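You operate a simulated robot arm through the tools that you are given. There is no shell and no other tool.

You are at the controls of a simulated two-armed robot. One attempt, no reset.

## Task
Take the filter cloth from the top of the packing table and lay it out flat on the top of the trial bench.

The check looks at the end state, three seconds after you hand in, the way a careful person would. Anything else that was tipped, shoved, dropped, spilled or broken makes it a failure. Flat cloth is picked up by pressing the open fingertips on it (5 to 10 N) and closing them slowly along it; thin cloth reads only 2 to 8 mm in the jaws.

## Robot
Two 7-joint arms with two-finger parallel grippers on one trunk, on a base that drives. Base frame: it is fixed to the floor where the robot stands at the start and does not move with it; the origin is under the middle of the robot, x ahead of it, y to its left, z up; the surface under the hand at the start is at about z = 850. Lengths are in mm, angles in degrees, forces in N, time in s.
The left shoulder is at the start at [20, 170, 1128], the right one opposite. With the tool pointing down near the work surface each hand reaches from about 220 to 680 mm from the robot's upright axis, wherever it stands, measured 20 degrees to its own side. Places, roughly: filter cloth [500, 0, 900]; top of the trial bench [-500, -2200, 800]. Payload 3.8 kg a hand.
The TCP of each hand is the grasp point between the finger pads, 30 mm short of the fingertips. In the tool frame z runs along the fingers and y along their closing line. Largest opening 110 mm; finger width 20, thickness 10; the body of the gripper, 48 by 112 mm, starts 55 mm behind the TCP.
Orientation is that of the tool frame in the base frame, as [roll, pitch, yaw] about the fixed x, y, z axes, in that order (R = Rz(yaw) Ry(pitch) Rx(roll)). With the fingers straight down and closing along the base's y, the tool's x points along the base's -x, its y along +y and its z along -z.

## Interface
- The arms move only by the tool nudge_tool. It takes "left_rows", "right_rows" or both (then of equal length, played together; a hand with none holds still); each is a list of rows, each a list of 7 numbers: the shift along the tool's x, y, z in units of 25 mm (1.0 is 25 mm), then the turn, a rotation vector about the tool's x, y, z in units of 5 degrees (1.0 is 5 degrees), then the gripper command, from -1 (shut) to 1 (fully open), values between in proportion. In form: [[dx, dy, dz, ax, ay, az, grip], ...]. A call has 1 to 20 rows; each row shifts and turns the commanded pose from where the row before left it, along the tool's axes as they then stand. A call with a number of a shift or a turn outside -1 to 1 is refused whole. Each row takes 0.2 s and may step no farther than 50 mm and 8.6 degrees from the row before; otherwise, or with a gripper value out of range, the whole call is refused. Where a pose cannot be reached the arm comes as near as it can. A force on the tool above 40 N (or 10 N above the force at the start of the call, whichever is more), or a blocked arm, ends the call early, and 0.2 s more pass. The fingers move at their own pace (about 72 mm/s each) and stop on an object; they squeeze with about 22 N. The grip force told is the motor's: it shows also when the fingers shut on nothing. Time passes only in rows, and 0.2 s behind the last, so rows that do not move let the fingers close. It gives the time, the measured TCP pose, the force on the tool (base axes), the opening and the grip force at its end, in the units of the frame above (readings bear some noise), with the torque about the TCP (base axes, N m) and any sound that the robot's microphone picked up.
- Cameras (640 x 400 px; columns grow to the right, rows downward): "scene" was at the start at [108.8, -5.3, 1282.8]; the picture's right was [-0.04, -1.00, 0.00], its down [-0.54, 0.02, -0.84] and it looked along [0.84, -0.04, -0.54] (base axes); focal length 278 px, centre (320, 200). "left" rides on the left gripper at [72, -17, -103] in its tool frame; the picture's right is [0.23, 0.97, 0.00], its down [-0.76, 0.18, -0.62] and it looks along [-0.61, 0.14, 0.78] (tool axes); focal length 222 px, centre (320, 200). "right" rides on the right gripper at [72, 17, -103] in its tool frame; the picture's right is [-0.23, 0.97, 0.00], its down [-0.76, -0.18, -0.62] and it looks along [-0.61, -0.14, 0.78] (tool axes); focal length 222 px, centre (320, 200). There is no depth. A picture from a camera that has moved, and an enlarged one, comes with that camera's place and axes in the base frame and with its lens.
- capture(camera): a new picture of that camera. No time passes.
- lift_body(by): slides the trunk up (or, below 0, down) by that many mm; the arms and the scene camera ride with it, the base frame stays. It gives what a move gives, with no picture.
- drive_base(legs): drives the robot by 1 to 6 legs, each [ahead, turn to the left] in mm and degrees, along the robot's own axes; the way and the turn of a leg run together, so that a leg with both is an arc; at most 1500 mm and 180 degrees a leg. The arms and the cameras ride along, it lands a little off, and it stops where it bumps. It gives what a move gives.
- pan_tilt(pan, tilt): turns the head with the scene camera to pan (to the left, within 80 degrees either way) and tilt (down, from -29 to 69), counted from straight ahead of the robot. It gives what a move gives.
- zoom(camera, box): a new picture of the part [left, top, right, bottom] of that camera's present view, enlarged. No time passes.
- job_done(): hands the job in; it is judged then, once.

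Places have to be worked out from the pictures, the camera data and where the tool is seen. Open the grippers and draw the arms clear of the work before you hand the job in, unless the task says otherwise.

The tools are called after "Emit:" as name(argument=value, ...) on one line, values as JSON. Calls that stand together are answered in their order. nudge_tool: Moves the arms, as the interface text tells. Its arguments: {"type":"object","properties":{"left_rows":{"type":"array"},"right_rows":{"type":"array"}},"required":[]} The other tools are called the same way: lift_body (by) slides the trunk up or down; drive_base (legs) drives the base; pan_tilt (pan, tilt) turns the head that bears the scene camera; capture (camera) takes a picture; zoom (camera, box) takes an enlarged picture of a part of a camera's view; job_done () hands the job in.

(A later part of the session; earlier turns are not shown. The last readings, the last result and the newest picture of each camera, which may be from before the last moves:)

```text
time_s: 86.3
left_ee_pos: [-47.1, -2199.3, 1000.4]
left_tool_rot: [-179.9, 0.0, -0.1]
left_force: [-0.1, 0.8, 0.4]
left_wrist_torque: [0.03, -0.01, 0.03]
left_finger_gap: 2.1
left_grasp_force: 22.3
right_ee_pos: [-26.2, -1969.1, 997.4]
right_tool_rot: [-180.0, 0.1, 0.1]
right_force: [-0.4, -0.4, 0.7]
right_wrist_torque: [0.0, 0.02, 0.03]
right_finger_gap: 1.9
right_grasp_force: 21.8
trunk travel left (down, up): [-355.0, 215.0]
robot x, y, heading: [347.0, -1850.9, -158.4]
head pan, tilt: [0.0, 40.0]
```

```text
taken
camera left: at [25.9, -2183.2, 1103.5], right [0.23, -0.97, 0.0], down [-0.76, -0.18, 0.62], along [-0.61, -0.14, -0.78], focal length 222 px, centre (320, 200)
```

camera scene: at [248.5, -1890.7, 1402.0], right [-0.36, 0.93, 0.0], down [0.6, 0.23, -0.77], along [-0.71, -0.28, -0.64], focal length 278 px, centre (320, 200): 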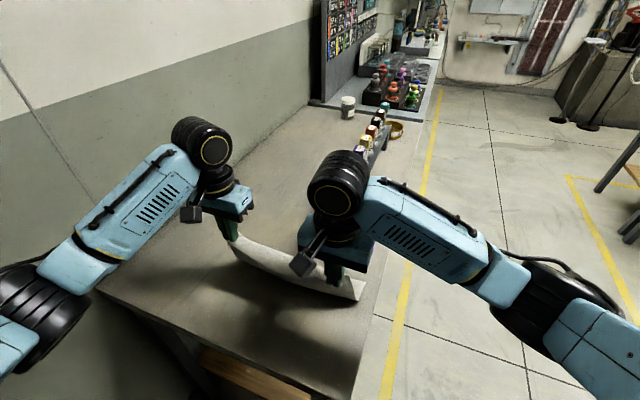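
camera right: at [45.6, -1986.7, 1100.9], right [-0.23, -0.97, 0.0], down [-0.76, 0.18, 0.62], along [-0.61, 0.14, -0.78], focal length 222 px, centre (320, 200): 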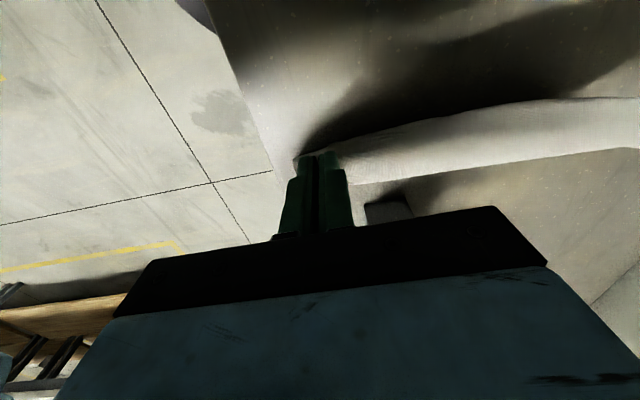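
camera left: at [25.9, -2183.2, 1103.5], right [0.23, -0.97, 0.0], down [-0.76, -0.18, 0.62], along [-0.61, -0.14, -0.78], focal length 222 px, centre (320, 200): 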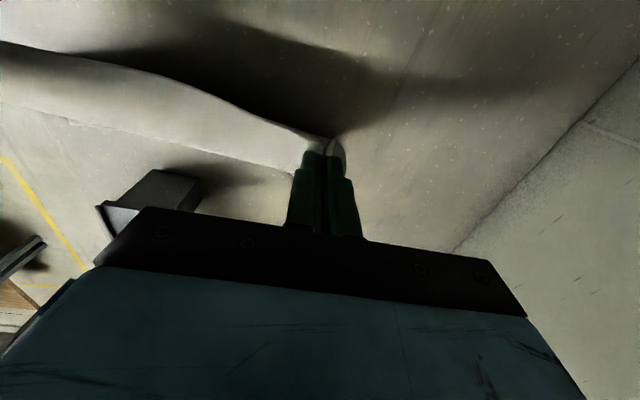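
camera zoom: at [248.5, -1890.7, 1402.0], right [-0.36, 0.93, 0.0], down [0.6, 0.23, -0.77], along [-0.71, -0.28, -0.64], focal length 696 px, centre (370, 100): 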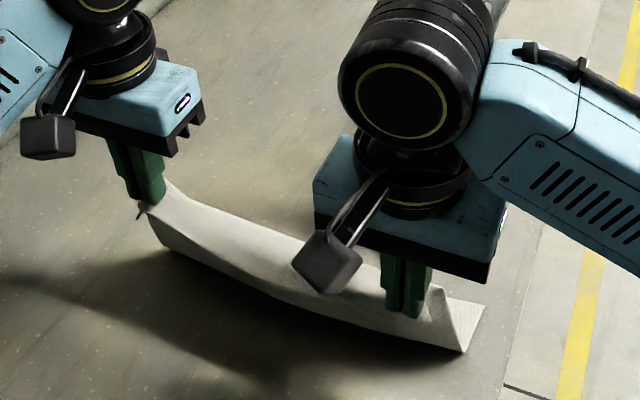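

The far edge now rests on the bench at x≈-132 to -140, clear of the rack, and the cloth rises from about x -80 to the hands. I'll continue the lay-out motion to about x 55, z 897.

Emit:
nudge_tool(left_rows=[[0.44, 0, 0.373, 0, 0, 0, -1], [0.44, 0, 0.373, 0, 0, 0, -1], [0.44, 0, 0.373, 0, 0, 0, -1], [0.373, 0, 0.4, 0, 0, 0, -1], [0.373, 0, 0.4, 0, 0, 0, -1], [0.373, 0, 0.4, 0, 0, 0, -1], [0.293, 0, 0.333, 0, 0, 0, -1], [0.293, 0, 0.333, 0, 0, 0, -1], [0.293, 0, 0.333, 0, 0, 0, -1], [0.32, 0, 0.36, 0, 0, 0, -1], [0.32, 0, 0.36, 0, 0, 0, -1]], right_rows=[[0.373, 0, 0.373, 0, 0, 0, -1], [0.373, 0, 0.373, 0, 0, 0, -1], [0.373, 0, 0.373, 0, 0, 0, -1], [0.333, 0, 0.4, 0, 0, 0, -1], [0.333, 0, 0.4, 0, 0, 0, -1], [0.333, 0, 0.4, 0, 0, 0, -1], [0.24, 0, 0.333, 0, 0, 0, -1], [0.24, 0, 0.333, 0, 0, 0, -1], [0.24, 0, 0.333, 0, 0, 0, -1], [0.26, 0, 0.36, 0, 0, 0, -1], [0.26, 0, 0.36, 0, 0, 0, -1]])

Emit:
capture(camera="scene")

Emit:
zoom(camera="scene", box=[200, 180, 400, 380])

Emit:
capture(camera="right")

Emit:
capture(camera="left")

```text
time_s: 88.7
left_ee_pos: [51.9, -2198.6, 901.3]
left_tool_rot: [-179.8, 0.1, -0.1]
left_force: [-0.6, -0.7, -0.3]
left_wrist_torque: [0.01, -0.03, 0.03]
left_finger_gap: 2.4
left_grasp_force: 22.1
right_ee_pos: [55.8, -1970.0, 898.1]
right_tool_rot: [180.0, 0.0, 0.1]
right_force: [-0.3, 0.1, 0.6]
right_wrist_torque: [-0.02, -0.01, 0.05]
right_finger_gap: 2.0
right_grasp_force: 21.9
trunk travel left (down, up): [-355.0, 215.0]
robot x, y, heading: [345.9, -1853.8, -159.0]
head pan, tilt: [0.0, 40.0]
```

```text
taken
camera scene: at [248.3, -1890.6, 1402.0], right [-0.36, 0.93, 0.0], down [0.6, 0.23, -0.77], along [-0.71, -0.28, -0.64], focal length 278 px, centre (320, 200)
```

scene: 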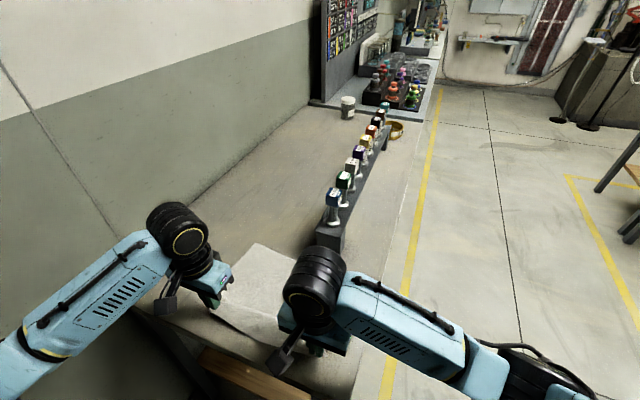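

```text
2.00 times, centred on (300, 280) of scene
camera zoom: at [248.3, -1890.6, 1402.0], right [-0.36, 0.93, 0.0], down [0.6, 0.23, -0.77], along [-0.71, -0.28, -0.64], focal length 557 px, centre (360, 40)
```

zoom: 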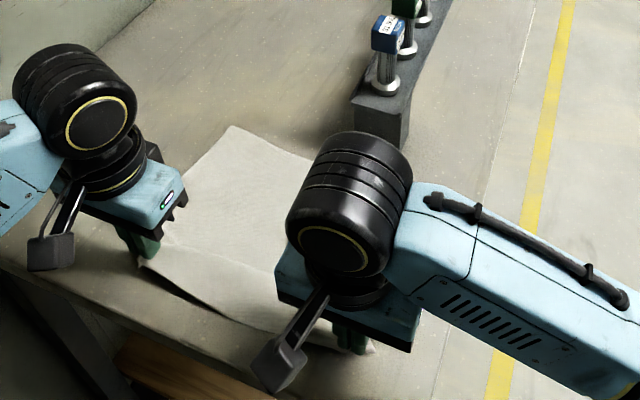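

```text
taken
camera right: at [128.0, -1987.5, 1001.2], right [-0.23, -0.97, 0.0], down [-0.76, 0.18, 0.62], along [-0.61, 0.14, -0.78], focal length 222 px, centre (320, 200)
```

right: 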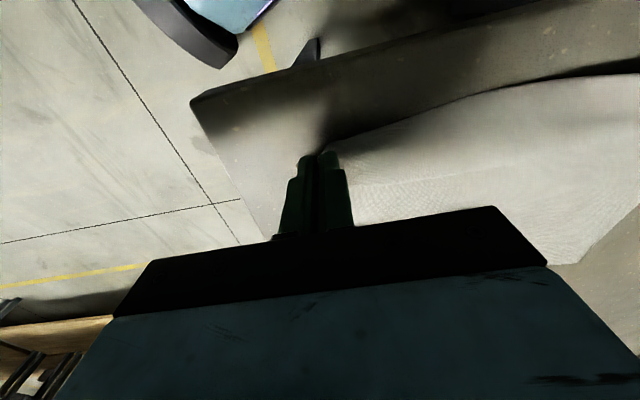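

```text
taken
camera left: at [123.6, -2182.8, 1004.5], right [0.23, -0.97, 0.0], down [-0.76, -0.18, 0.62], along [-0.61, -0.14, -0.78], focal length 222 px, centre (320, 200)
```

left: 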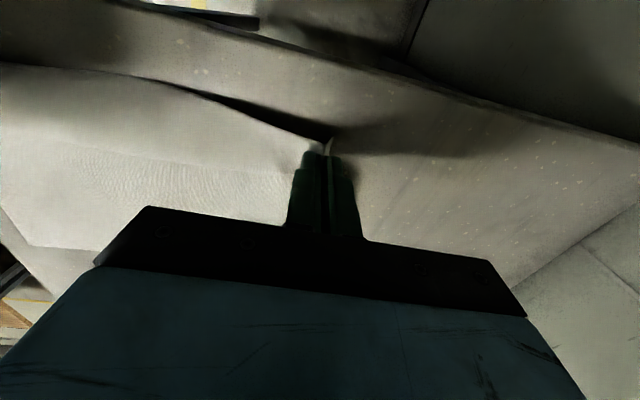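

The cloth is laid flat with its far edge at x≈-139, the rack untouched, and the bench edge at x≈107. I'll lower the held edge to the surface while drawing it the last 12–15 mm taut.

Emit:
nudge_tool(left_rows=[[0.15, 0, 0.14, 0, 0, 0, -1], [0.15, 0, 0.14, 0, 0, 0, -1], [0.15, 0, 0.14, 0, 0, 0, -1], [0.15, 0, 0.14, 0, 0, 0, -1], [0, 0, 0, 0, 0, 0, -1]], right_rows=[[0.12, 0, 0.12, 0, 0, 0, -1], [0.12, 0, 0.12, 0, 0, 0, -1], [0.12, 0, 0.12, 0, 0, 0, -1], [0.12, 0, 0.12, 0, 0, 0, -1], [0, 0, 0, 0, 0, 0, -1]])

Emit:
capture(camera="right")

Emit:
capture(camera="left")

Emit:
zoom(camera="scene", box=[200, 180, 400, 380])

```text
time_s: 89.9
left_ee_pos: [65.7, -2200.2, 885.6]
left_tool_rot: [-179.8, 0.0, 0.0]
left_force: [-0.7, 0.7, -0.6]
left_wrist_torque: [-0.02, -0.01, 0.04]
left_finger_gap: 2.2
left_grasp_force: 22.1
right_ee_pos: [66.7, -1969.4, 885.1]
right_tool_rot: [-180.0, 0.0, 0.0]
right_force: [0.6, -0.6, 1.2]
right_wrist_torque: [-0.02, -0.01, 0.0]
right_finger_gap: 1.8
right_grasp_force: 22.1
trunk travel left (down, up): [-355.0, 215.0]
robot x, y, heading: [348.1, -1853.8, -158.7]
head pan, tilt: [0.0, 40.0]
```

```text
taken
camera right: at [139.6, -1986.2, 989.1], right [-0.23, -0.97, 0.0], down [-0.76, 0.18, 0.62], along [-0.61, 0.14, -0.78], focal length 222 px, centre (320, 200)
```

right: 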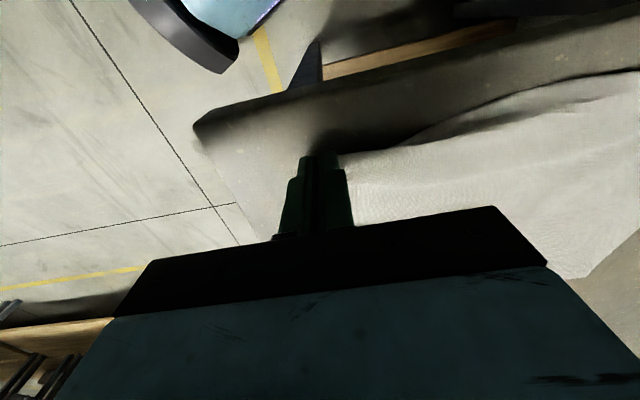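

```text
taken
camera left: at [138.7, -2183.5, 988.5], right [0.23, -0.97, 0.0], down [-0.76, -0.18, 0.62], along [-0.61, -0.14, -0.78], focal length 222 px, centre (320, 200)
```

left: 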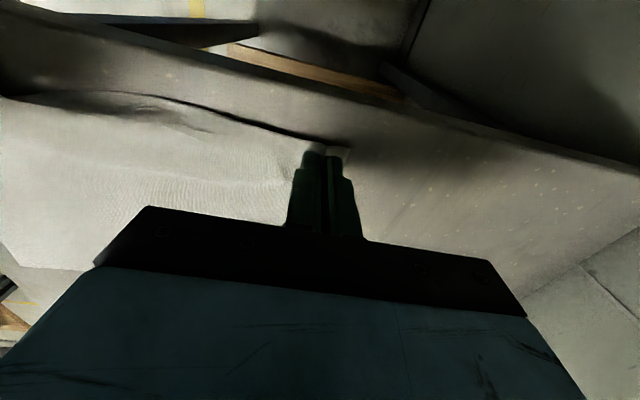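

```text
2.00 times, centred on (300, 280) of scene
camera zoom: at [248.0, -1890.5, 1401.9], right [-0.36, 0.93, 0.0], down [0.6, 0.23, -0.77], along [-0.71, -0.28, -0.64], focal length 557 px, centre (360, 40)
```

zoom: 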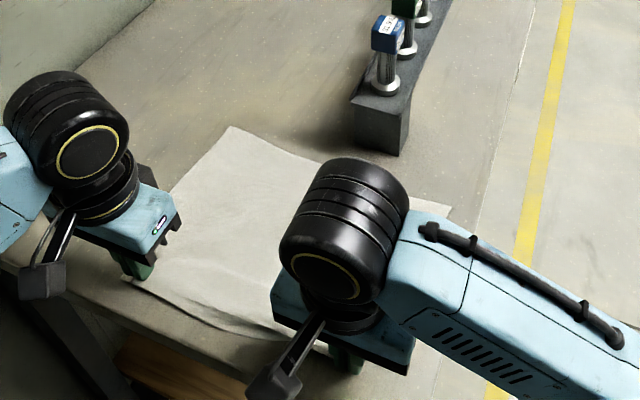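

The near edge is at x≈77–85, about 25 mm inside the bench edge. I'll lower the tips to a light touch so that opening them spreads the pinched ruck back out.

Emit:
nudge_tool(left_rows=[[0, 0, 0.06, 0, 0, 0, -1], [0, 0, 0.06, 0, 0, 0, -1], [0, 0, 0, 0, 0, 0, -1], [0, 0, 0, 0, 0, 0, -1]], right_rows=[[0, 0, 0.05, 0, 0, 0, -1], [0, 0, 0.05, 0, 0, 0, -1], [0, 0, 0, 0, 0, 0, -1], [0, 0, 0, 0, 0, 0, -1]])

```text
time_s: 90.9
left_ee_pos: [66.5, -2200.2, 883.4]
left_tool_rot: [-179.9, 0.1, -0.1]
left_force: [0.3, 0.3, -0.4]
left_wrist_torque: [0.05, -0.01, 0.04]
left_finger_gap: 2.4
left_grasp_force: 22.2
right_ee_pos: [67.4, -1969.0, 883.8]
right_tool_rot: [-179.9, 0.0, 0.1]
right_force: [0.8, -0.5, 3.7]
right_wrist_torque: [-0.04, -0.02, -0.01]
right_finger_gap: 1.3
right_grasp_force: 21.2
trunk travel left (down, up): [-355.0, 215.0]
robot x, y, heading: [352.5, -1849.8, -158.7]
head pan, tilt: [0.0, 40.0]
```

The right touches at 3.7 N. I'll lower the left another 1.2 mm to match.

Emit:
nudge_tool(left_rows=[[0, 0, 0.04, 0, 0, 0, -1], [0, 0, 0.01, 0, 0, 0, -1], [0, 0, 0, 0, 0, 0, -1], [0, 0, 0, 0, 0, 0, -1]])

```text
time_s: 91.9
left_ee_pos: [66.3, -2198.9, 883.3]
left_tool_rot: [-179.9, -0.1, 0.1]
left_force: [0.1, 0.8, 1.2]
left_wrist_torque: [0.01, 0.05, 0.01]
left_finger_gap: 2.1
left_grasp_force: 22.0
right_ee_pos: [68.6, -1969.0, 884.1]
right_tool_rot: [179.8, 0.0, 0.0]
right_force: [0.4, -0.1, 2.6]
right_wrist_torque: [-0.03, 0.0, 0.05]
right_finger_gap: 1.7
right_grasp_force: 21.8
trunk travel left (down, up): [-355.0, 215.0]
robot x, y, heading: [347.0, -1849.7, -158.9]
head pan, tilt: [0.0, 40.0]
```

Both are in light contact at 1–3 N. I'll open the fingers slowly to about 36 mm so the ruck spreads.

Emit:
nudge_tool(left_rows=[[0, 0, 0, 0, 0, 0, -0.96], [0, 0, 0, 0, 0, 0, -0.92], [0, 0, 0, 0, 0, 0, -0.87], [0, 0, 0, 0, 0, 0, -0.82], [0, 0, 0, 0, 0, 0, -0.77], [0, 0, 0, 0, 0, 0, -0.72], [0, 0, 0, 0, 0, 0, -0.67], [0, 0, 0, 0, 0, 0, -0.62], [0, 0, 0, 0, 0, 0, -0.57], [0, 0, 0, 0, 0, 0, -0.52], [0, 0, 0, 0, 0, 0, -0.47], [0, 0, 0, 0, 0, 0, -0.42], [0, 0, 0, 0, 0, 0, -0.37], [0, 0, 0, 0, 0, 0, -0.37]], right_rows=[[0, 0, 0, 0, 0, 0, -0.96], [0, 0, 0, 0, 0, 0, -0.92], [0, 0, 0, 0, 0, 0, -0.87], [0, 0, 0, 0, 0, 0, -0.82], [0, 0, 0, 0, 0, 0, -0.77], [0, 0, 0, 0, 0, 0, -0.72], [0, 0, 0, 0, 0, 0, -0.67], [0, 0, 0, 0, 0, 0, -0.62], [0, 0, 0, 0, 0, 0, -0.57], [0, 0, 0, 0, 0, 0, -0.52], [0, 0, 0, 0, 0, 0, -0.47], [0, 0, 0, 0, 0, 0, -0.42], [0, 0, 0, 0, 0, 0, -0.37], [0, 0, 0, 0, 0, 0, -0.37]])

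Emit:
capture(camera="right")

Emit:
capture(camera="left")

Emit:
zoom(camera="scene", box=[200, 180, 400, 380])

```text
time_s: 94.9
left_ee_pos: [66.1, -2200.6, 882.1]
left_tool_rot: [-180.0, 0.0, 0.0]
left_force: [0.4, 0.4, 0.4]
left_wrist_torque: [-0.02, 0.02, -0.02]
left_finger_gap: 34.4
left_grasp_force: 0.1
right_ee_pos: [68.7, -1969.4, 883.6]
right_tool_rot: [-179.9, -0.1, 0.0]
right_force: [0.4, 0.3, 0.1]
right_wrist_torque: [-0.05, 0.01, -0.01]
right_finger_gap: 34.4
right_grasp_force: 0.0
trunk travel left (down, up): [-355.0, 215.0]
robot x, y, heading: [351.6, -1850.4, -158.6]
head pan, tilt: [0.0, 40.0]
```

```text
taken
camera right: at [139.9, -1986.4, 986.6], right [-0.23, -0.97, 0.0], down [-0.76, 0.18, 0.62], along [-0.61, 0.14, -0.78], focal length 222 px, centre (320, 200)
```

right: 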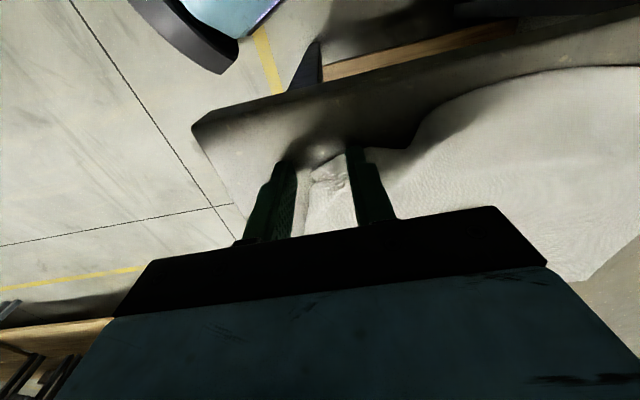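

```text
taken
camera left: at [139.1, -2183.4, 984.6], right [0.23, -0.97, 0.0], down [-0.76, -0.18, 0.62], along [-0.61, -0.14, -0.78], focal length 222 px, centre (320, 200)
```

left: 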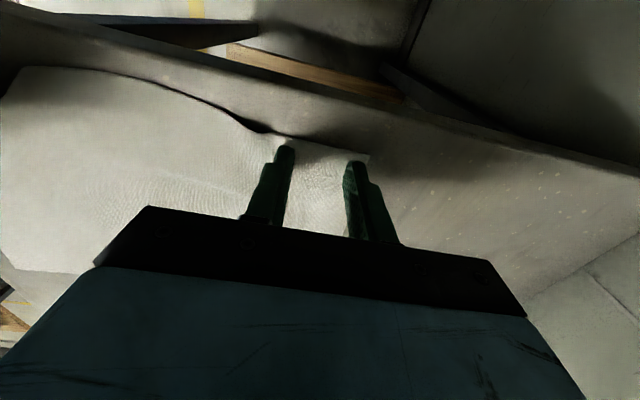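

```text
2.00 times, centred on (300, 280) of scene
camera zoom: at [248.0, -1890.4, 1401.9], right [-0.36, 0.93, 0.0], down [0.6, 0.23, -0.77], along [-0.71, -0.28, -0.64], focal length 557 px, centre (360, 40)
```

zoom: 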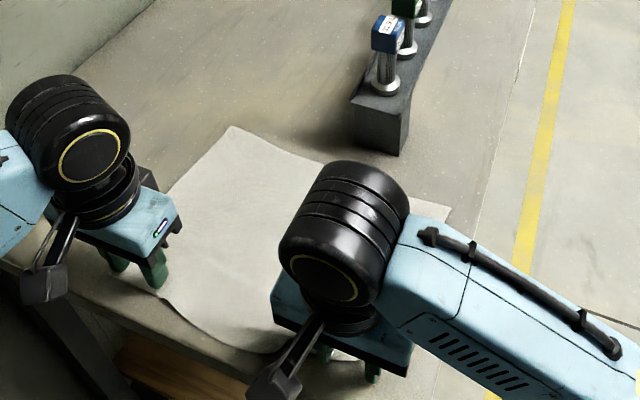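

The cloth is released. There is still a ruck by the right fingers, and the near edge bows out a little. I'll lift both hands straight up and back to see the whole cloth.

Emit:
nudge_tool(left_rows=[[0, 0, -0.2, 0, 0, 0, -0.37], [0, 0, -0.4, 0, 0, 0, -0.37], [0, 0, -0.8, 0, 0, 0, -0.37], [0, 0, -0.8, 0, 0, 0, -0.37], [0, 0, -0.9, 0, 0, 0, -0.37], [0, 0, -0.9, 0, 0, 0, -0.37], [0, 0.5, -0.9, 0, 0, 0, -0.37], [0, 0.5, -0.9, 0, 0, 0, -0.37], [0.5, 0.5, -0.9, 0, 0, 0, -0.37]], right_rows=[[0, 0, -0.2, 0, 0, 0, -0.37], [0, 0, -0.4, 0, 0, 0, -0.37], [0, 0, -0.8, 0, 0, 0, -0.37], [0, 0, -0.8, 0, 0, 0, -0.37], [0, 0, -0.9, 0, 0, 0, -0.37], [0, 0, -0.9, 0, 0, 0, -0.37], [0, -0.9, -0.9, 0, 0, 0, -0.37], [0, -0.9, -0.9, 0, 0, 0, -0.37], [0, -0.9, -0.9, 0, 0, 0, -0.37]])

Emit:
capture(camera="scene")

Emit:
capture(camera="right")

Emit:
capture(camera="left")

```text
time_s: 96.9
left_ee_pos: [77.9, -2235.4, 1050.1]
left_tool_rot: [-179.9, 0.1, -0.1]
left_force: [-0.6, 0.9, -0.3]
left_wrist_torque: [0.0, -0.01, -0.01]
left_finger_gap: 34.8
left_grasp_force: 0.1
right_ee_pos: [67.0, -1898.2, 1048.9]
right_tool_rot: [-180.0, 0.1, 0.0]
right_force: [0.1, -0.1, 0.5]
right_wrist_torque: [-0.03, 0.03, 0.0]
right_finger_gap: 34.5
right_grasp_force: 0.0
trunk travel left (down, up): [-355.0, 215.0]
robot x, y, heading: [347.7, -1849.5, -158.8]
head pan, tilt: [0.0, 40.0]
```

```text
taken
camera scene: at [248.5, -1890.0, 1402.0], right [-0.36, 0.93, 0.0], down [0.6, 0.23, -0.77], along [-0.71, -0.28, -0.64], focal length 278 px, centre (320, 200)
```

scene: 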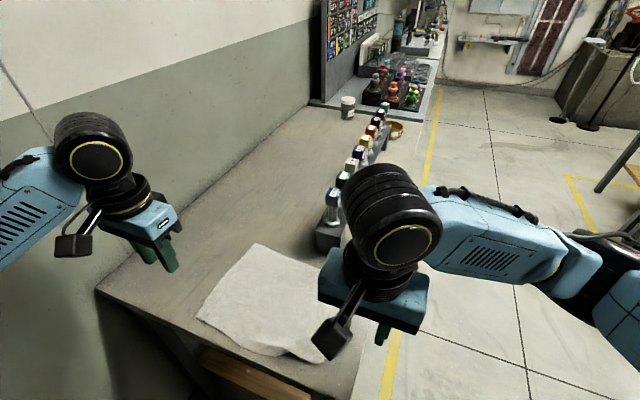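

```text
taken
camera right: at [139.2, -1915.5, 1152.2], right [-0.23, -0.97, 0.0], down [-0.76, 0.18, 0.62], along [-0.61, 0.14, -0.78], focal length 222 px, centre (320, 200)
```

right: 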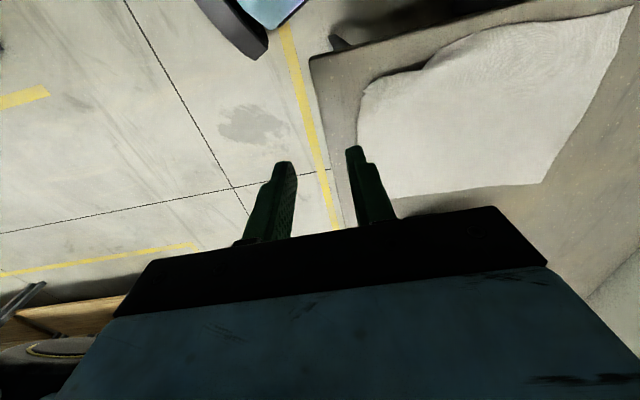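

```text
taken
camera left: at [150.4, -2220.2, 1151.9], right [0.23, -0.97, 0.0], down [-0.76, -0.18, 0.62], along [-0.61, -0.14, -0.78], focal length 222 px, centre (320, 200)
```

left: 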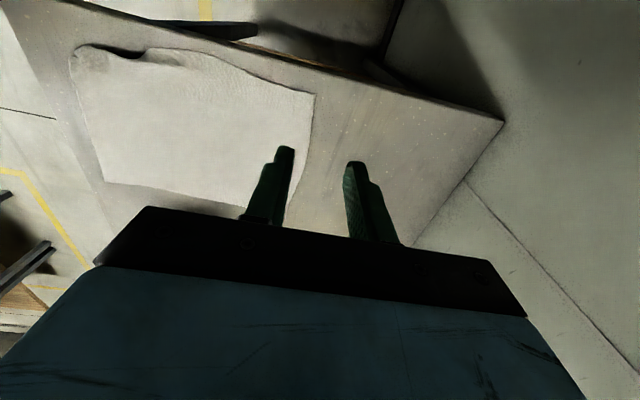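

The cloth lies flat over most of its area, but the near-right corner looks curled or rucked. I'll zoom in there from both cameras.

Emit:
zoom(camera="left", box=[50, 20, 330, 220])

Emit:
zoom(camera="right", box=[330, 0, 640, 210])

Emit:
zoom(camera="left", box=[60, 30, 160, 100])

Emit:
zoom(camera="right", box=[340, 40, 460, 130])

```text
2.00 times, centred on (190, 120) of left
camera zoom: at [150.4, -2220.2, 1151.9], right [0.23, -0.97, 0.0], down [-0.76, -0.18, 0.62], along [-0.61, -0.14, -0.78], focal length 444 px, centre (580, 360)
```

zoom: 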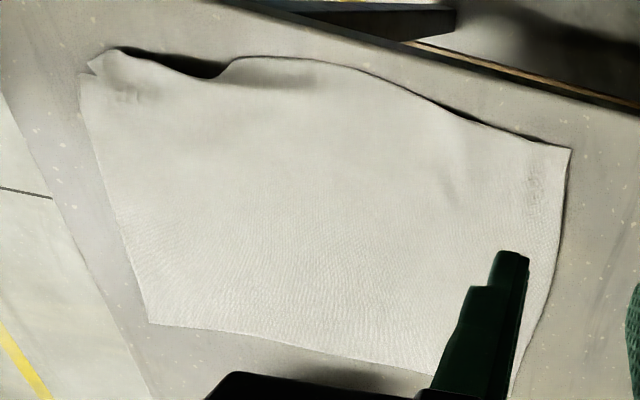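

```text
1.90 times, centred on (485, 105) of right
camera zoom: at [139.2, -1915.5, 1152.2], right [-0.23, -0.97, 0.0], down [-0.76, 0.18, 0.62], along [-0.61, 0.14, -0.78], focal length 423 px, centre (6, 381)
```

zoom: 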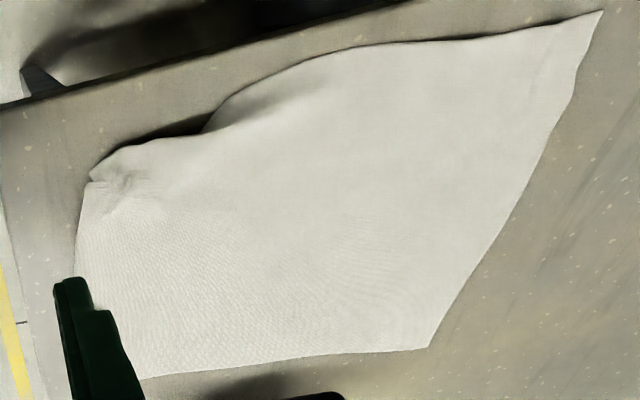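

```text
5.71 times, centred on (110, 65) of left
camera zoom: at [150.4, -2220.2, 1151.9], right [0.23, -0.97, 0.0], down [-0.76, -0.18, 0.62], along [-0.61, -0.14, -0.78], focal length 1269 px, centre (1520, 971)
```

zoom: 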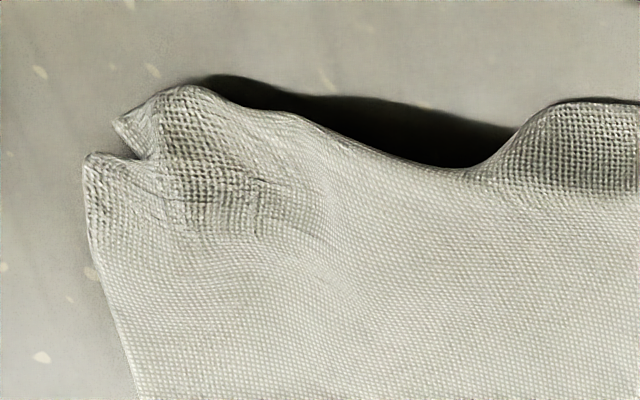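

```text
4.44 times, centred on (400, 85) of right
camera zoom: at [139.2, -1915.5, 1152.2], right [-0.23, -0.97, 0.0], down [-0.76, 0.18, 0.62], along [-0.61, 0.14, -0.78], focal length 987 px, centre (-36, 711)
```

zoom: 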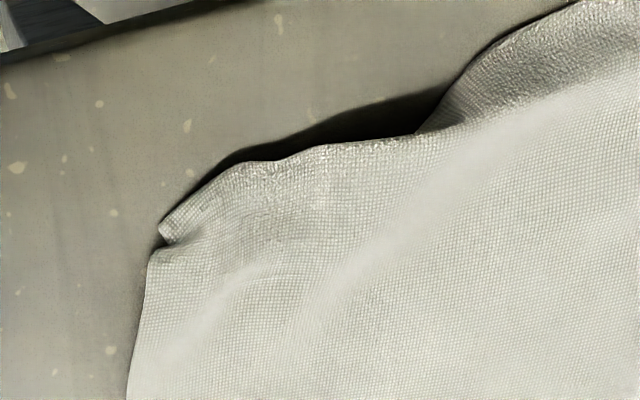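

The near-right corner is tucked under by about 30 mm: its tip shows at (61,-1956) where it should be near (92,-1930). I'll re-pinch with the right hand just inboard of the fold at about (25,-1980), lift so the flap springs out, and lay that side again. First I'll go above the point.

Emit:
nudge_tool(right_rows=[[-0.42, 0.82, 0, 0, 0, 0, -0.364], [-0.42, 0.82, 0, 0, 0, 0, -0.364], [-0.42, 0.82, 0, 0, 0, 0, -0.364], [-0.42, 0.82, 0, 0, 0, 0, -0.364], [0, 0, 0.9, 0, 0, 0, -0.364], [0, 0, 0.9, 0, 0, 0, -0.364], [0, 0, 0.9, 0, 0, 0, -0.364], [0, 0, 0.9, 0, 0, 0, -0.364], [0, 0, 0.9, 0, 0, 0, -0.364], [0, 0, 0.9, 0, 0, 0, -0.364], [0, 0, 0.5, 0, 0, 0, -0.364]])

Emit:
capture(camera="right")

Emit:
zoom(camera="left", box=[50, 20, 330, 220])

```text
time_s: 99.3
left_ee_pos: [78.1, -2236.8, 1048.6]
left_tool_rot: [-179.8, 0.0, 0.0]
left_force: [0.4, 0.4, -0.2]
left_wrist_torque: [0.0, 0.01, -0.02]
left_finger_gap: 34.7
left_grasp_force: 0.0
right_ee_pos: [27.2, -1983.5, 902.6]
right_tool_rot: [179.9, 0.2, 0.0]
right_force: [0.6, -0.5, -0.6]
right_wrist_torque: [0.03, -0.02, -0.02]
right_finger_gap: 34.7
right_grasp_force: 0.1
trunk travel left (down, up): [-355.0, 215.0]
robot x, y, heading: [347.2, -1852.3, -158.6]
head pan, tilt: [0.0, 40.0]
```

```text
taken
camera right: at [99.1, -2001.2, 1006.1], right [-0.23, -0.97, 0.0], down [-0.76, 0.18, 0.62], along [-0.61, 0.14, -0.78], focal length 222 px, centre (320, 200)
```

right: 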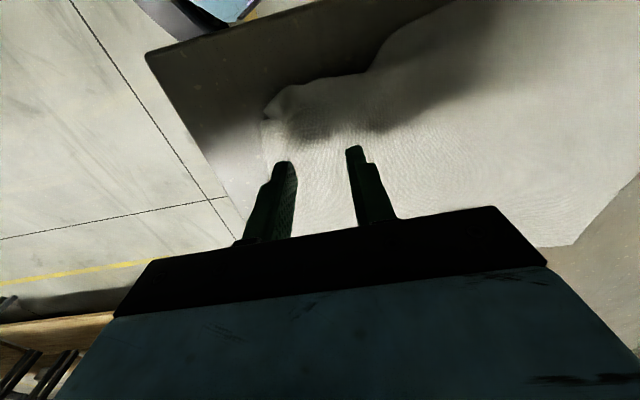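

```text
2.00 times, centred on (190, 120) of left
camera zoom: at [149.9, -2220.6, 1151.6], right [0.23, -0.97, 0.0], down [-0.76, -0.18, 0.62], along [-0.61, -0.14, -0.78], focal length 444 px, centre (580, 360)
```

zoom: 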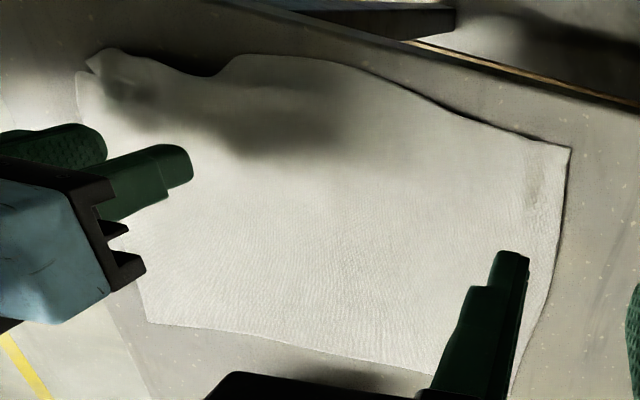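

The fingers are over single-layer cloth just inboard of the tuck. I'll lower to contact gently.

Emit:
nudge_tool(right_rows=[[0, 0, 0.3, 0, 0, 0, -0.364], [0, 0, 0.3, 0, 0, 0, -0.364], [0, 0, 0.1, 0, 0, 0, -0.364], [0, 0, 0.04, 0, 0, 0, -0.364], [0, 0, 0.04, 0, 0, 0, -0.364], [0, 0, 0, 0, 0, 0, -0.364], [0, 0, 0, 0, 0, 0, -0.364]])

```text
time_s: 100.9
left_ee_pos: [76.9, -2237.5, 1048.5]
left_tool_rot: [-179.9, 0.0, 0.0]
left_force: [-0.4, 0.2, 0.1]
left_wrist_torque: [0.02, 0.03, -0.02]
left_finger_gap: 34.8
left_grasp_force: 0.0
right_ee_pos: [26.3, -1984.4, 884.3]
right_tool_rot: [-180.0, 0.1, 0.0]
right_force: [0.0, 0.1, 0.0]
right_wrist_torque: [0.01, -0.02, 0.01]
right_finger_gap: 34.9
right_grasp_force: 0.0
trunk travel left (down, up): [-355.0, 215.0]
robot x, y, heading: [350.2, -1850.7, -158.7]
head pan, tilt: [0.0, 40.0]
```

There is no contact yet at z 884, so I'll go down in small steps.

Emit:
nudge_tool(right_rows=[[0, 0, 0.04, 0, 0, 0, -0.364], [0, 0, 0.02, 0, 0, 0, -0.364], [0, 0, 0, 0, 0, 0, -0.364], [0, 0, 0, 0, 0, 0, -0.364], [0, 0, 0, 0, 0, 0, -0.364]])

```text
time_s: 102.1
left_ee_pos: [77.2, -2237.0, 1049.1]
left_tool_rot: [-179.9, 0.0, 0.0]
left_force: [-0.3, -0.3, 0.0]
left_wrist_torque: [0.02, 0.01, 0.03]
left_finger_gap: 34.7
left_grasp_force: 0.0
right_ee_pos: [27.4, -1983.2, 882.3]
right_tool_rot: [-179.9, 0.0, 0.1]
right_force: [1.1, -0.4, -0.5]
right_wrist_torque: [-0.03, -0.02, 0.03]
right_finger_gap: 34.8
right_grasp_force: 0.0
trunk travel left (down, up): [-355.0, 215.0]
robot x, y, heading: [345.5, -1850.2, -158.7]
head pan, tilt: [0.0, 40.0]
```

There is still none at 882.3, so I'll lower 1 mm more.

Emit:
nudge_tool(right_rows=[[0, 0, 0.03, 0, 0, 0, -0.364], [0, 0, 0.02, 0, 0, 0, -0.364], [0, 0, 0, 0, 0, 0, -0.364], [0, 0, 0, 0, 0, 0, -0.364], [0, 0, 0, 0, 0, 0, -0.364]])

```text
time_s: 103.3
left_ee_pos: [77.6, -2237.0, 1048.8]
left_tool_rot: [-179.9, 0.1, -0.1]
left_force: [-1.1, 0.5, -0.3]
left_wrist_torque: [0.0, 0.02, 0.01]
left_finger_gap: 34.7
left_grasp_force: 0.1
right_ee_pos: [25.9, -1984.0, 881.6]
right_tool_rot: [-180.0, -0.1, 0.1]
right_force: [-0.8, -0.5, 2.0]
right_wrist_torque: [0.03, -0.01, -0.01]
right_finger_gap: 34.6
right_grasp_force: 0.1
trunk travel left (down, up): [-355.0, 215.0]
robot x, y, heading: [349.0, -1850.3, -158.7]
head pan, tilt: [0.0, 40.0]
```

It now touches at 2 N; another half millimetre should bring about 7 N.

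Emit:
nudge_tool(right_rows=[[0, 0, 0.018, 0, 0, 0, -0.364], [0, 0, 0, 0, 0, 0, -0.364], [0, 0, 0, 0, 0, 0, -0.364], [0, 0, 0, 0, 0, 0, -0.364]])

```text
time_s: 104.3
left_ee_pos: [77.8, -2237.3, 1049.3]
left_tool_rot: [-179.8, 0.0, 0.1]
left_force: [0.0, -0.2, -0.6]
left_wrist_torque: [0.02, -0.01, 0.02]
left_finger_gap: 34.7
left_grasp_force: 0.1
right_ee_pos: [26.5, -1982.9, 881.6]
right_tool_rot: [179.8, 0.2, 0.1]
right_force: [0.2, 0.3, 10.0]
right_wrist_torque: [0.18, 0.01, 0.0]
right_finger_gap: 34.5
right_grasp_force: 0.0
trunk travel left (down, up): [-355.0, 215.0]
robot x, y, heading: [343.0, -1852.7, -158.7]
head pan, tilt: [0.0, 40.0]
```

At 10 N the press is enough (I'll ease it by 0.1 mm). I'll close slowly, then lift 80 mm.

Emit:
nudge_tool(right_rows=[[0, 0, -0.005, 0, 0, 0, -0.41], [0, 0, 0, 0, 0, 0, -0.455], [0, 0, 0, 0, 0, 0, -0.5], [0, 0, 0, 0, 0, 0, -0.545], [0, 0, 0, 0, 0, 0, -0.59], [0, 0, 0, 0, 0, 0, -0.635], [0, 0, 0, 0, 0, 0, -0.68], [0, 0, 0, 0, 0, 0, -0.725], [0, 0, 0, 0, 0, 0, -0.77], [0, 0, 0, 0, 0, 0, -0.815], [0, 0, 0, 0, 0, 0, -0.86], [0, 0, 0, 0, 0, 0, -0.905], [0, 0, 0, 0, 0, 0, -0.95], [0, 0, 0, 0, 0, 0, -1], [0, 0, 0, 0, 0, 0, -1], [0, 0, 0, 0, 0, 0, -1]])

Emit:
nudge_tool(right_rows=[[0, 0, -0.3, 0, 0, 0, -1], [0, 0, -0.4, 0, 0, 0, -1], [0, 0, -0.5, 0, 0, 0, -1], [0, 0, -0.5, 0, 0, 0, -1], [0, 0, -0.5, 0, 0, 0, -1], [0, 0, -0.5, 0, 0, 0, -1], [0, 0, -0.5, 0, 0, 0, -1], [0, 0, 0, 0, 0, 0, -1], [0, 0, 0, 0, 0, 0, -1]])

Emit:
capture(camera="right")

Emit:
capture(camera="left")

Emit:
capture(camera="scene")

```text
time_s: 107.7
left_ee_pos: [78.9, -2236.2, 1050.3]
left_tool_rot: [-179.9, 0.1, -0.1]
left_force: [0.2, 0.7, 0.2]
left_wrist_torque: [-0.02, 0.01, 0.0]
left_finger_gap: 34.9
left_grasp_force: 0.0
right_ee_pos: [27.3, -1983.0, 881.0]
right_tool_rot: [179.9, 0.0, 0.0]
right_force: [-0.3, 4.1, 21.2]
right_wrist_torque: [0.19, -0.03, 0.0]
right_finger_gap: 2.1
right_grasp_force: 21.6
trunk travel left (down, up): [-355.0, 215.0]
robot x, y, heading: [347.1, -1850.4, -158.6]
head pan, tilt: [0.0, 40.0]
```

```text
time_s: 109.7
left_ee_pos: [78.0, -2237.1, 1049.6]
left_tool_rot: [-179.9, 0.1, 0.0]
left_force: [0.5, -0.5, 0.5]
left_wrist_torque: [0.0, 0.0, 0.02]
left_finger_gap: 34.7
left_grasp_force: 0.0
right_ee_pos: [25.6, -1983.6, 960.4]
right_tool_rot: [179.9, 0.0, 0.0]
right_force: [0.2, -1.1, -0.4]
right_wrist_torque: [0.0, -0.02, 0.01]
right_finger_gap: 2.1
right_grasp_force: 22.4
trunk travel left (down, up): [-355.0, 215.0]
robot x, y, heading: [350.4, -1850.1, -158.7]
head pan, tilt: [0.0, 40.0]
```

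```text
taken
camera right: at [98.3, -2000.2, 1064.2], right [-0.23, -0.97, 0.0], down [-0.76, 0.18, 0.62], along [-0.61, 0.14, -0.78], focal length 222 px, centre (320, 200)
```

right: 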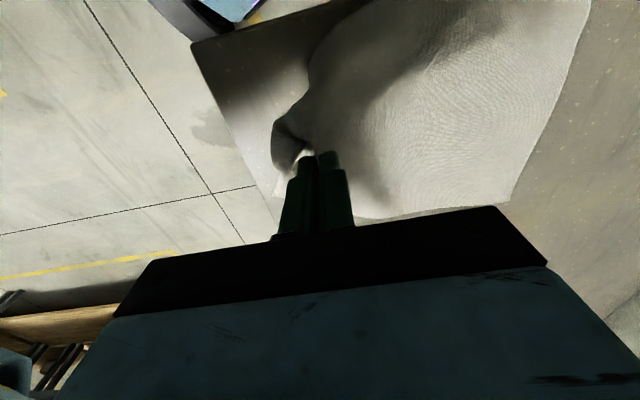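

```text
taken
camera left: at [149.8, -2220.6, 1151.6], right [0.23, -0.97, 0.0], down [-0.76, -0.18, 0.62], along [-0.61, -0.14, -0.78], focal length 222 px, centre (320, 200)
```

left: 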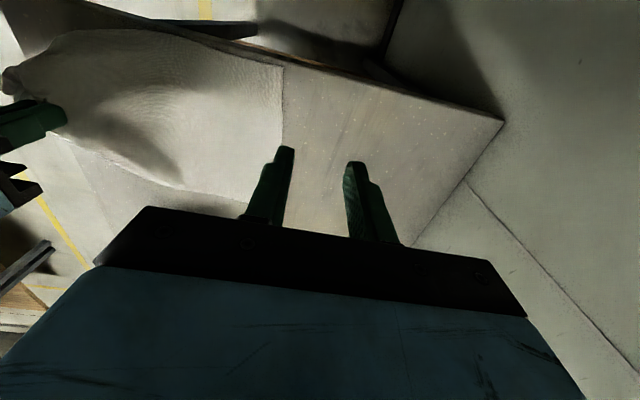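

```text
taken
camera scene: at [247.9, -1890.5, 1401.9], right [-0.36, 0.93, 0.0], down [0.6, 0.23, -0.77], along [-0.71, -0.28, -0.64], focal length 278 px, centre (320, 200)
```

scene: 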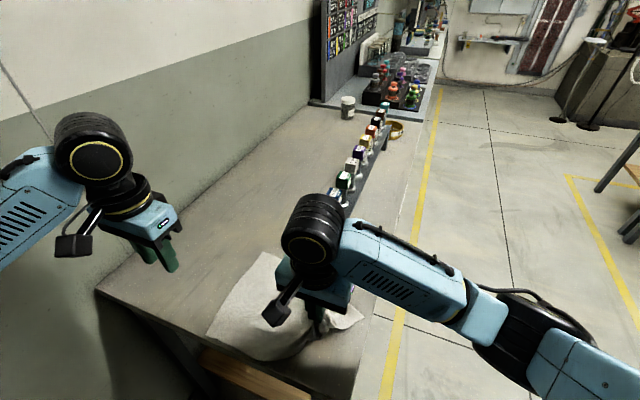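

Lifting dragged the cloth a little: the near-left corner is now at about (99,-2186). I'll zoom to see whether the tucked flap has come free.

Emit:
zoom(camera="right", box=[180, 0, 640, 260])

Emit:
zoom(camera="left", box=[0, 0, 320, 220])

Emit:
zoom(camera="scene", box=[180, 230, 400, 400])

```text
1.39 times, centred on (410, 130) of right
camera zoom: at [98.3, -2000.2, 1064.2], right [-0.23, -0.97, 0.0], down [-0.76, 0.18, 0.62], along [-0.61, 0.14, -0.78], focal length 309 px, centre (195, 297)
```

zoom: 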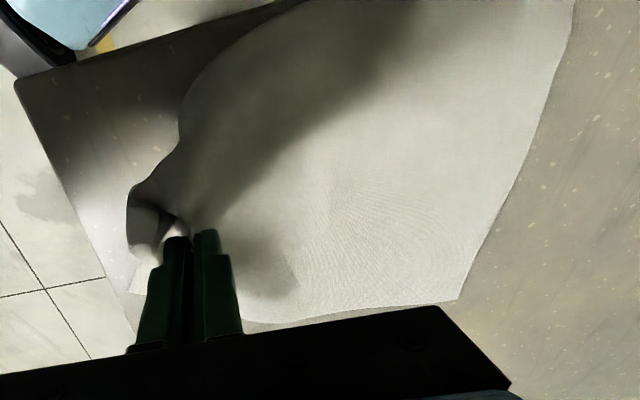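

```text
1.82 times, centred on (160, 110) of left
camera zoom: at [149.8, -2220.6, 1151.6], right [0.23, -0.97, 0.0], down [-0.76, -0.18, 0.62], along [-0.61, -0.14, -0.78], focal length 404 px, centre (611, 364)
```

zoom: 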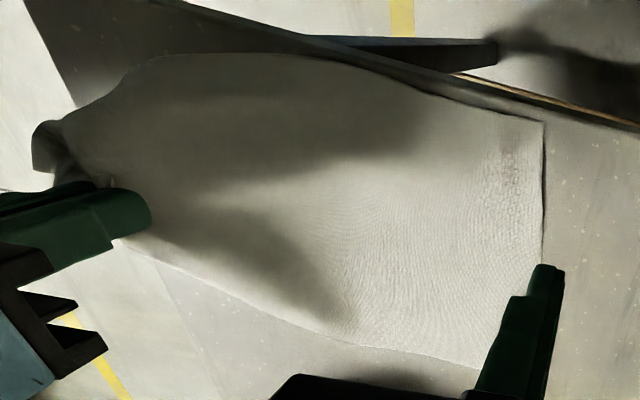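

```text
2.35 times, centred on (290, 315) of scene
camera zoom: at [247.9, -1890.5, 1401.9], right [-0.36, 0.93, 0.0], down [0.6, 0.23, -0.77], along [-0.71, -0.28, -0.64], focal length 655 px, centre (391, -71)
```

zoom: 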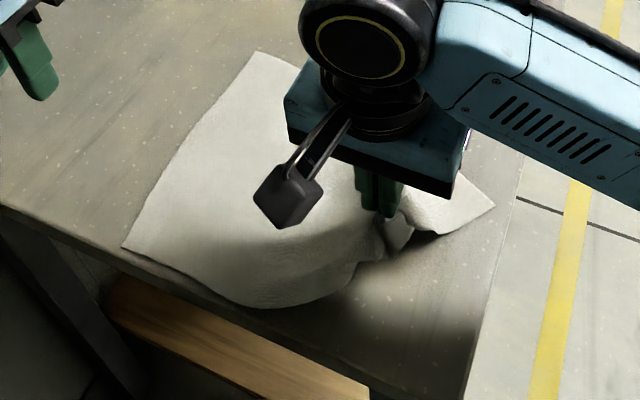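

The corner is hanging loose but still curled. I'll raise the right hand 70 mm more, drifting to -x so the cloth isn't dragged to the edge, to let the corner drop free.

Emit:
nudge_tool(right_rows=[[-0.2, 0, -0.5, 0, 0, 0, -1], [-0.2, 0, -0.5, 0, 0, 0, -1], [-0.2, 0, -0.5, 0, 0, 0, -1], [-0.2, 0, -0.5, 0, 0, 0, -1], [-0.2, 0, -0.4, 0, 0, 0, -1], [-0.2, 0, -0.4, 0, 0, 0, -1], [0, 0, 0, 0, 0, 0, -1], [0, 0, 0, 0, 0, 0, -1]])

Emit:
zoom(camera="right", box=[180, 0, 640, 260])

Emit:
zoom(camera="left", box=[0, 0, 320, 220])

Emit:
zoom(camera="scene", box=[180, 230, 400, 400])

```text
time_s: 111.5
left_ee_pos: [77.5, -2236.9, 1048.9]
left_tool_rot: [-179.9, 0.0, 0.0]
left_force: [-0.1, -1.5, 0.7]
left_wrist_torque: [-0.01, -0.01, -0.01]
left_finger_gap: 34.8
left_grasp_force: 0.1
right_ee_pos: [-3.7, -1982.4, 1029.9]
right_tool_rot: [180.0, 0.1, 0.1]
right_force: [0.5, 0.0, 0.2]
right_wrist_torque: [0.03, -0.01, 0.01]
right_finger_gap: 2.1
right_grasp_force: 22.0
trunk travel left (down, up): [-355.0, 215.0]
robot x, y, heading: [350.2, -1850.2, -158.7]
head pan, tilt: [0.0, 40.0]
```

```text
1.39 times, centred on (410, 130) of right
camera zoom: at [68.3, -2000.0, 1133.9], right [-0.23, -0.97, 0.0], down [-0.76, 0.18, 0.62], along [-0.61, 0.14, -0.78], focal length 309 px, centre (195, 297)
```

zoom: 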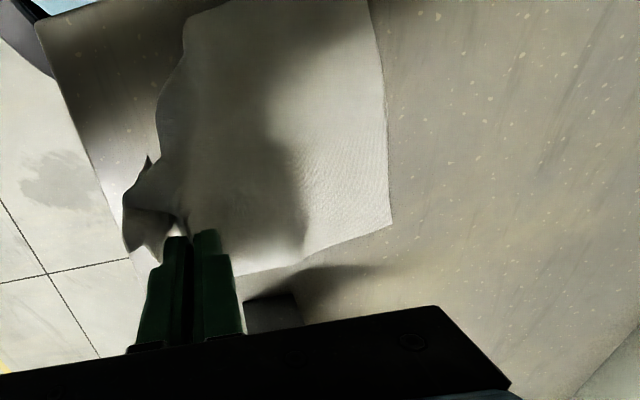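

```text
1.82 times, centred on (160, 110) of left
camera zoom: at [149.8, -2220.6, 1151.6], right [0.23, -0.97, 0.0], down [-0.76, -0.18, 0.62], along [-0.61, -0.14, -0.78], focal length 404 px, centre (611, 364)
```

zoom: 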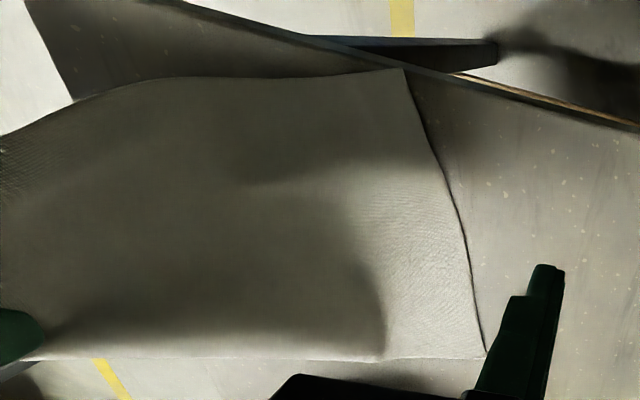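

```text
2.35 times, centred on (290, 315) of scene
camera zoom: at [248.0, -1890.5, 1401.9], right [-0.36, 0.93, 0.0], down [0.6, 0.23, -0.77], along [-0.71, -0.28, -0.64], focal length 655 px, centre (391, -71)
```

zoom: 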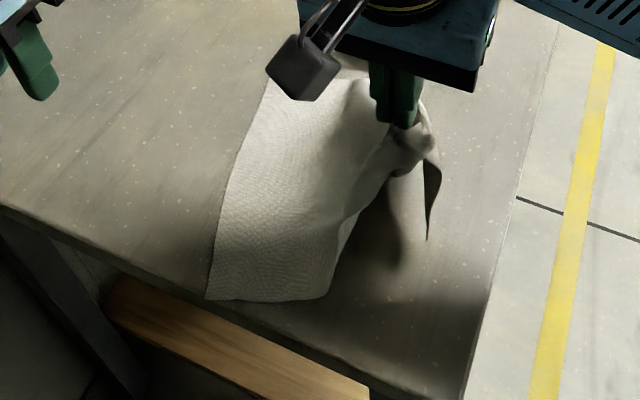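

The cloth slides easily on this bench, so pulling on one corner only drags it (near-left corner now at the bench edge). I'll set this side back down with a trailing motion, release it, then re-lift the whole cloth by its clean far corners so the tucked corner hangs free.

Emit:
nudge_tool(right_rows=[[0.25, 0, 0.5, 0, 0, 0, -1], [0.25, 0, 0.5, 0, 0, 0, -1], [0.25, 0, 0.5, 0, 0, 0, -1], [0.25, 0, 0.5, 0, 0, 0, -1], [-0.1, 0, 0.5, 0, 0, 0, -1], [-0.1, 0, 0.5, 0, 0, 0, -1], [-0.1, 0, 0.5, 0, 0, 0, -1], [-0.1, 0, 0.5, 0, 0, 0, -1], [-0.1, 0, 0.5, 0, 0, 0, -1], [-0.1, 0, 0.5, 0, 0, 0, -1], [-0.1, 0, 0.5, 0, 0, 0, -1], [0, 0, 0.2, 0, 0, 0, -1]])

Emit:
zoom(camera="right", box=[180, 0, 640, 260])

Emit:
zoom(camera="left", box=[0, 0, 320, 220])

Emit:
zoom(camera="scene", box=[180, 230, 400, 400])

```text
time_s: 114.1
left_ee_pos: [77.5, -2237.7, 1049.7]
left_tool_rot: [-179.8, 0.0, -0.1]
left_force: [-0.2, 0.7, 0.3]
left_wrist_torque: [-0.02, -0.01, 0.05]
left_finger_gap: 34.7
left_grasp_force: 0.0
right_ee_pos: [2.4, -1983.5, 888.7]
right_tool_rot: [179.9, 0.1, 0.0]
right_force: [0.0, 0.8, 1.7]
right_wrist_torque: [0.05, 0.04, 0.03]
right_finger_gap: 2.4
right_grasp_force: 21.6
trunk travel left (down, up): [-355.0, 215.0]
robot x, y, heading: [346.7, -1852.6, -158.8]
head pan, tilt: [0.0, 40.0]
```

```text
1.39 times, centred on (410, 130) of right
camera zoom: at [74.6, -2000.4, 992.2], right [-0.23, -0.97, 0.0], down [-0.76, 0.18, 0.62], along [-0.61, 0.14, -0.78], focal length 309 px, centre (195, 297)
```

zoom: 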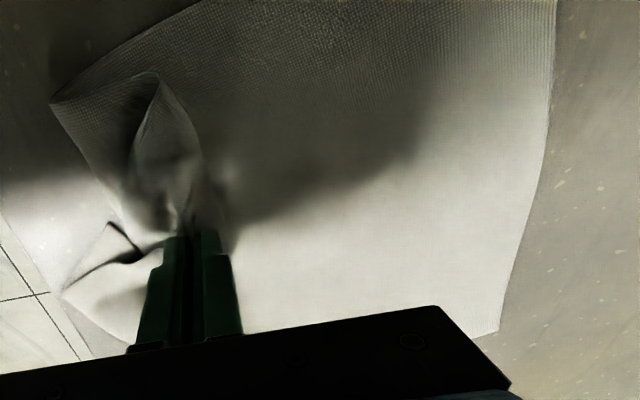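

```text
1.82 times, centred on (160, 110) of left
camera zoom: at [149.9, -2220.5, 1151.7], right [0.23, -0.97, 0.0], down [-0.76, -0.18, 0.62], along [-0.61, -0.14, -0.78], focal length 404 px, centre (611, 364)
```

zoom: 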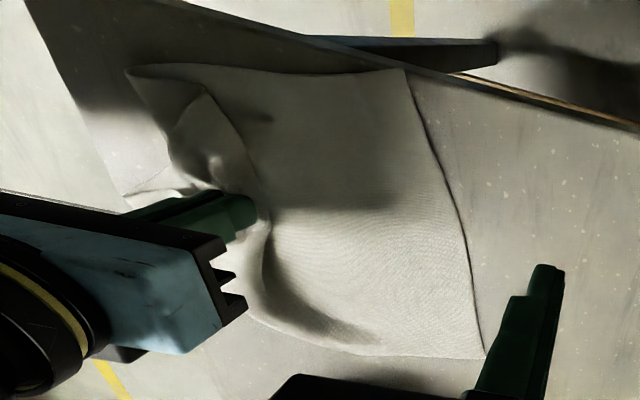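

```text
2.35 times, centred on (290, 315) of scene
camera zoom: at [248.1, -1890.4, 1402.0], right [-0.36, 0.93, 0.0], down [0.6, 0.23, -0.77], along [-0.71, -0.28, -0.64], focal length 655 px, centre (391, -71)
```

zoom: 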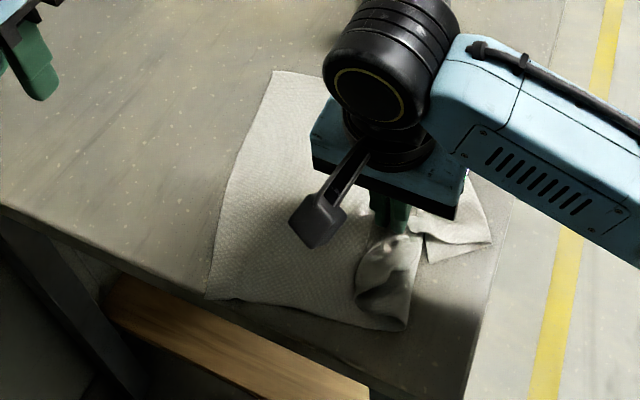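

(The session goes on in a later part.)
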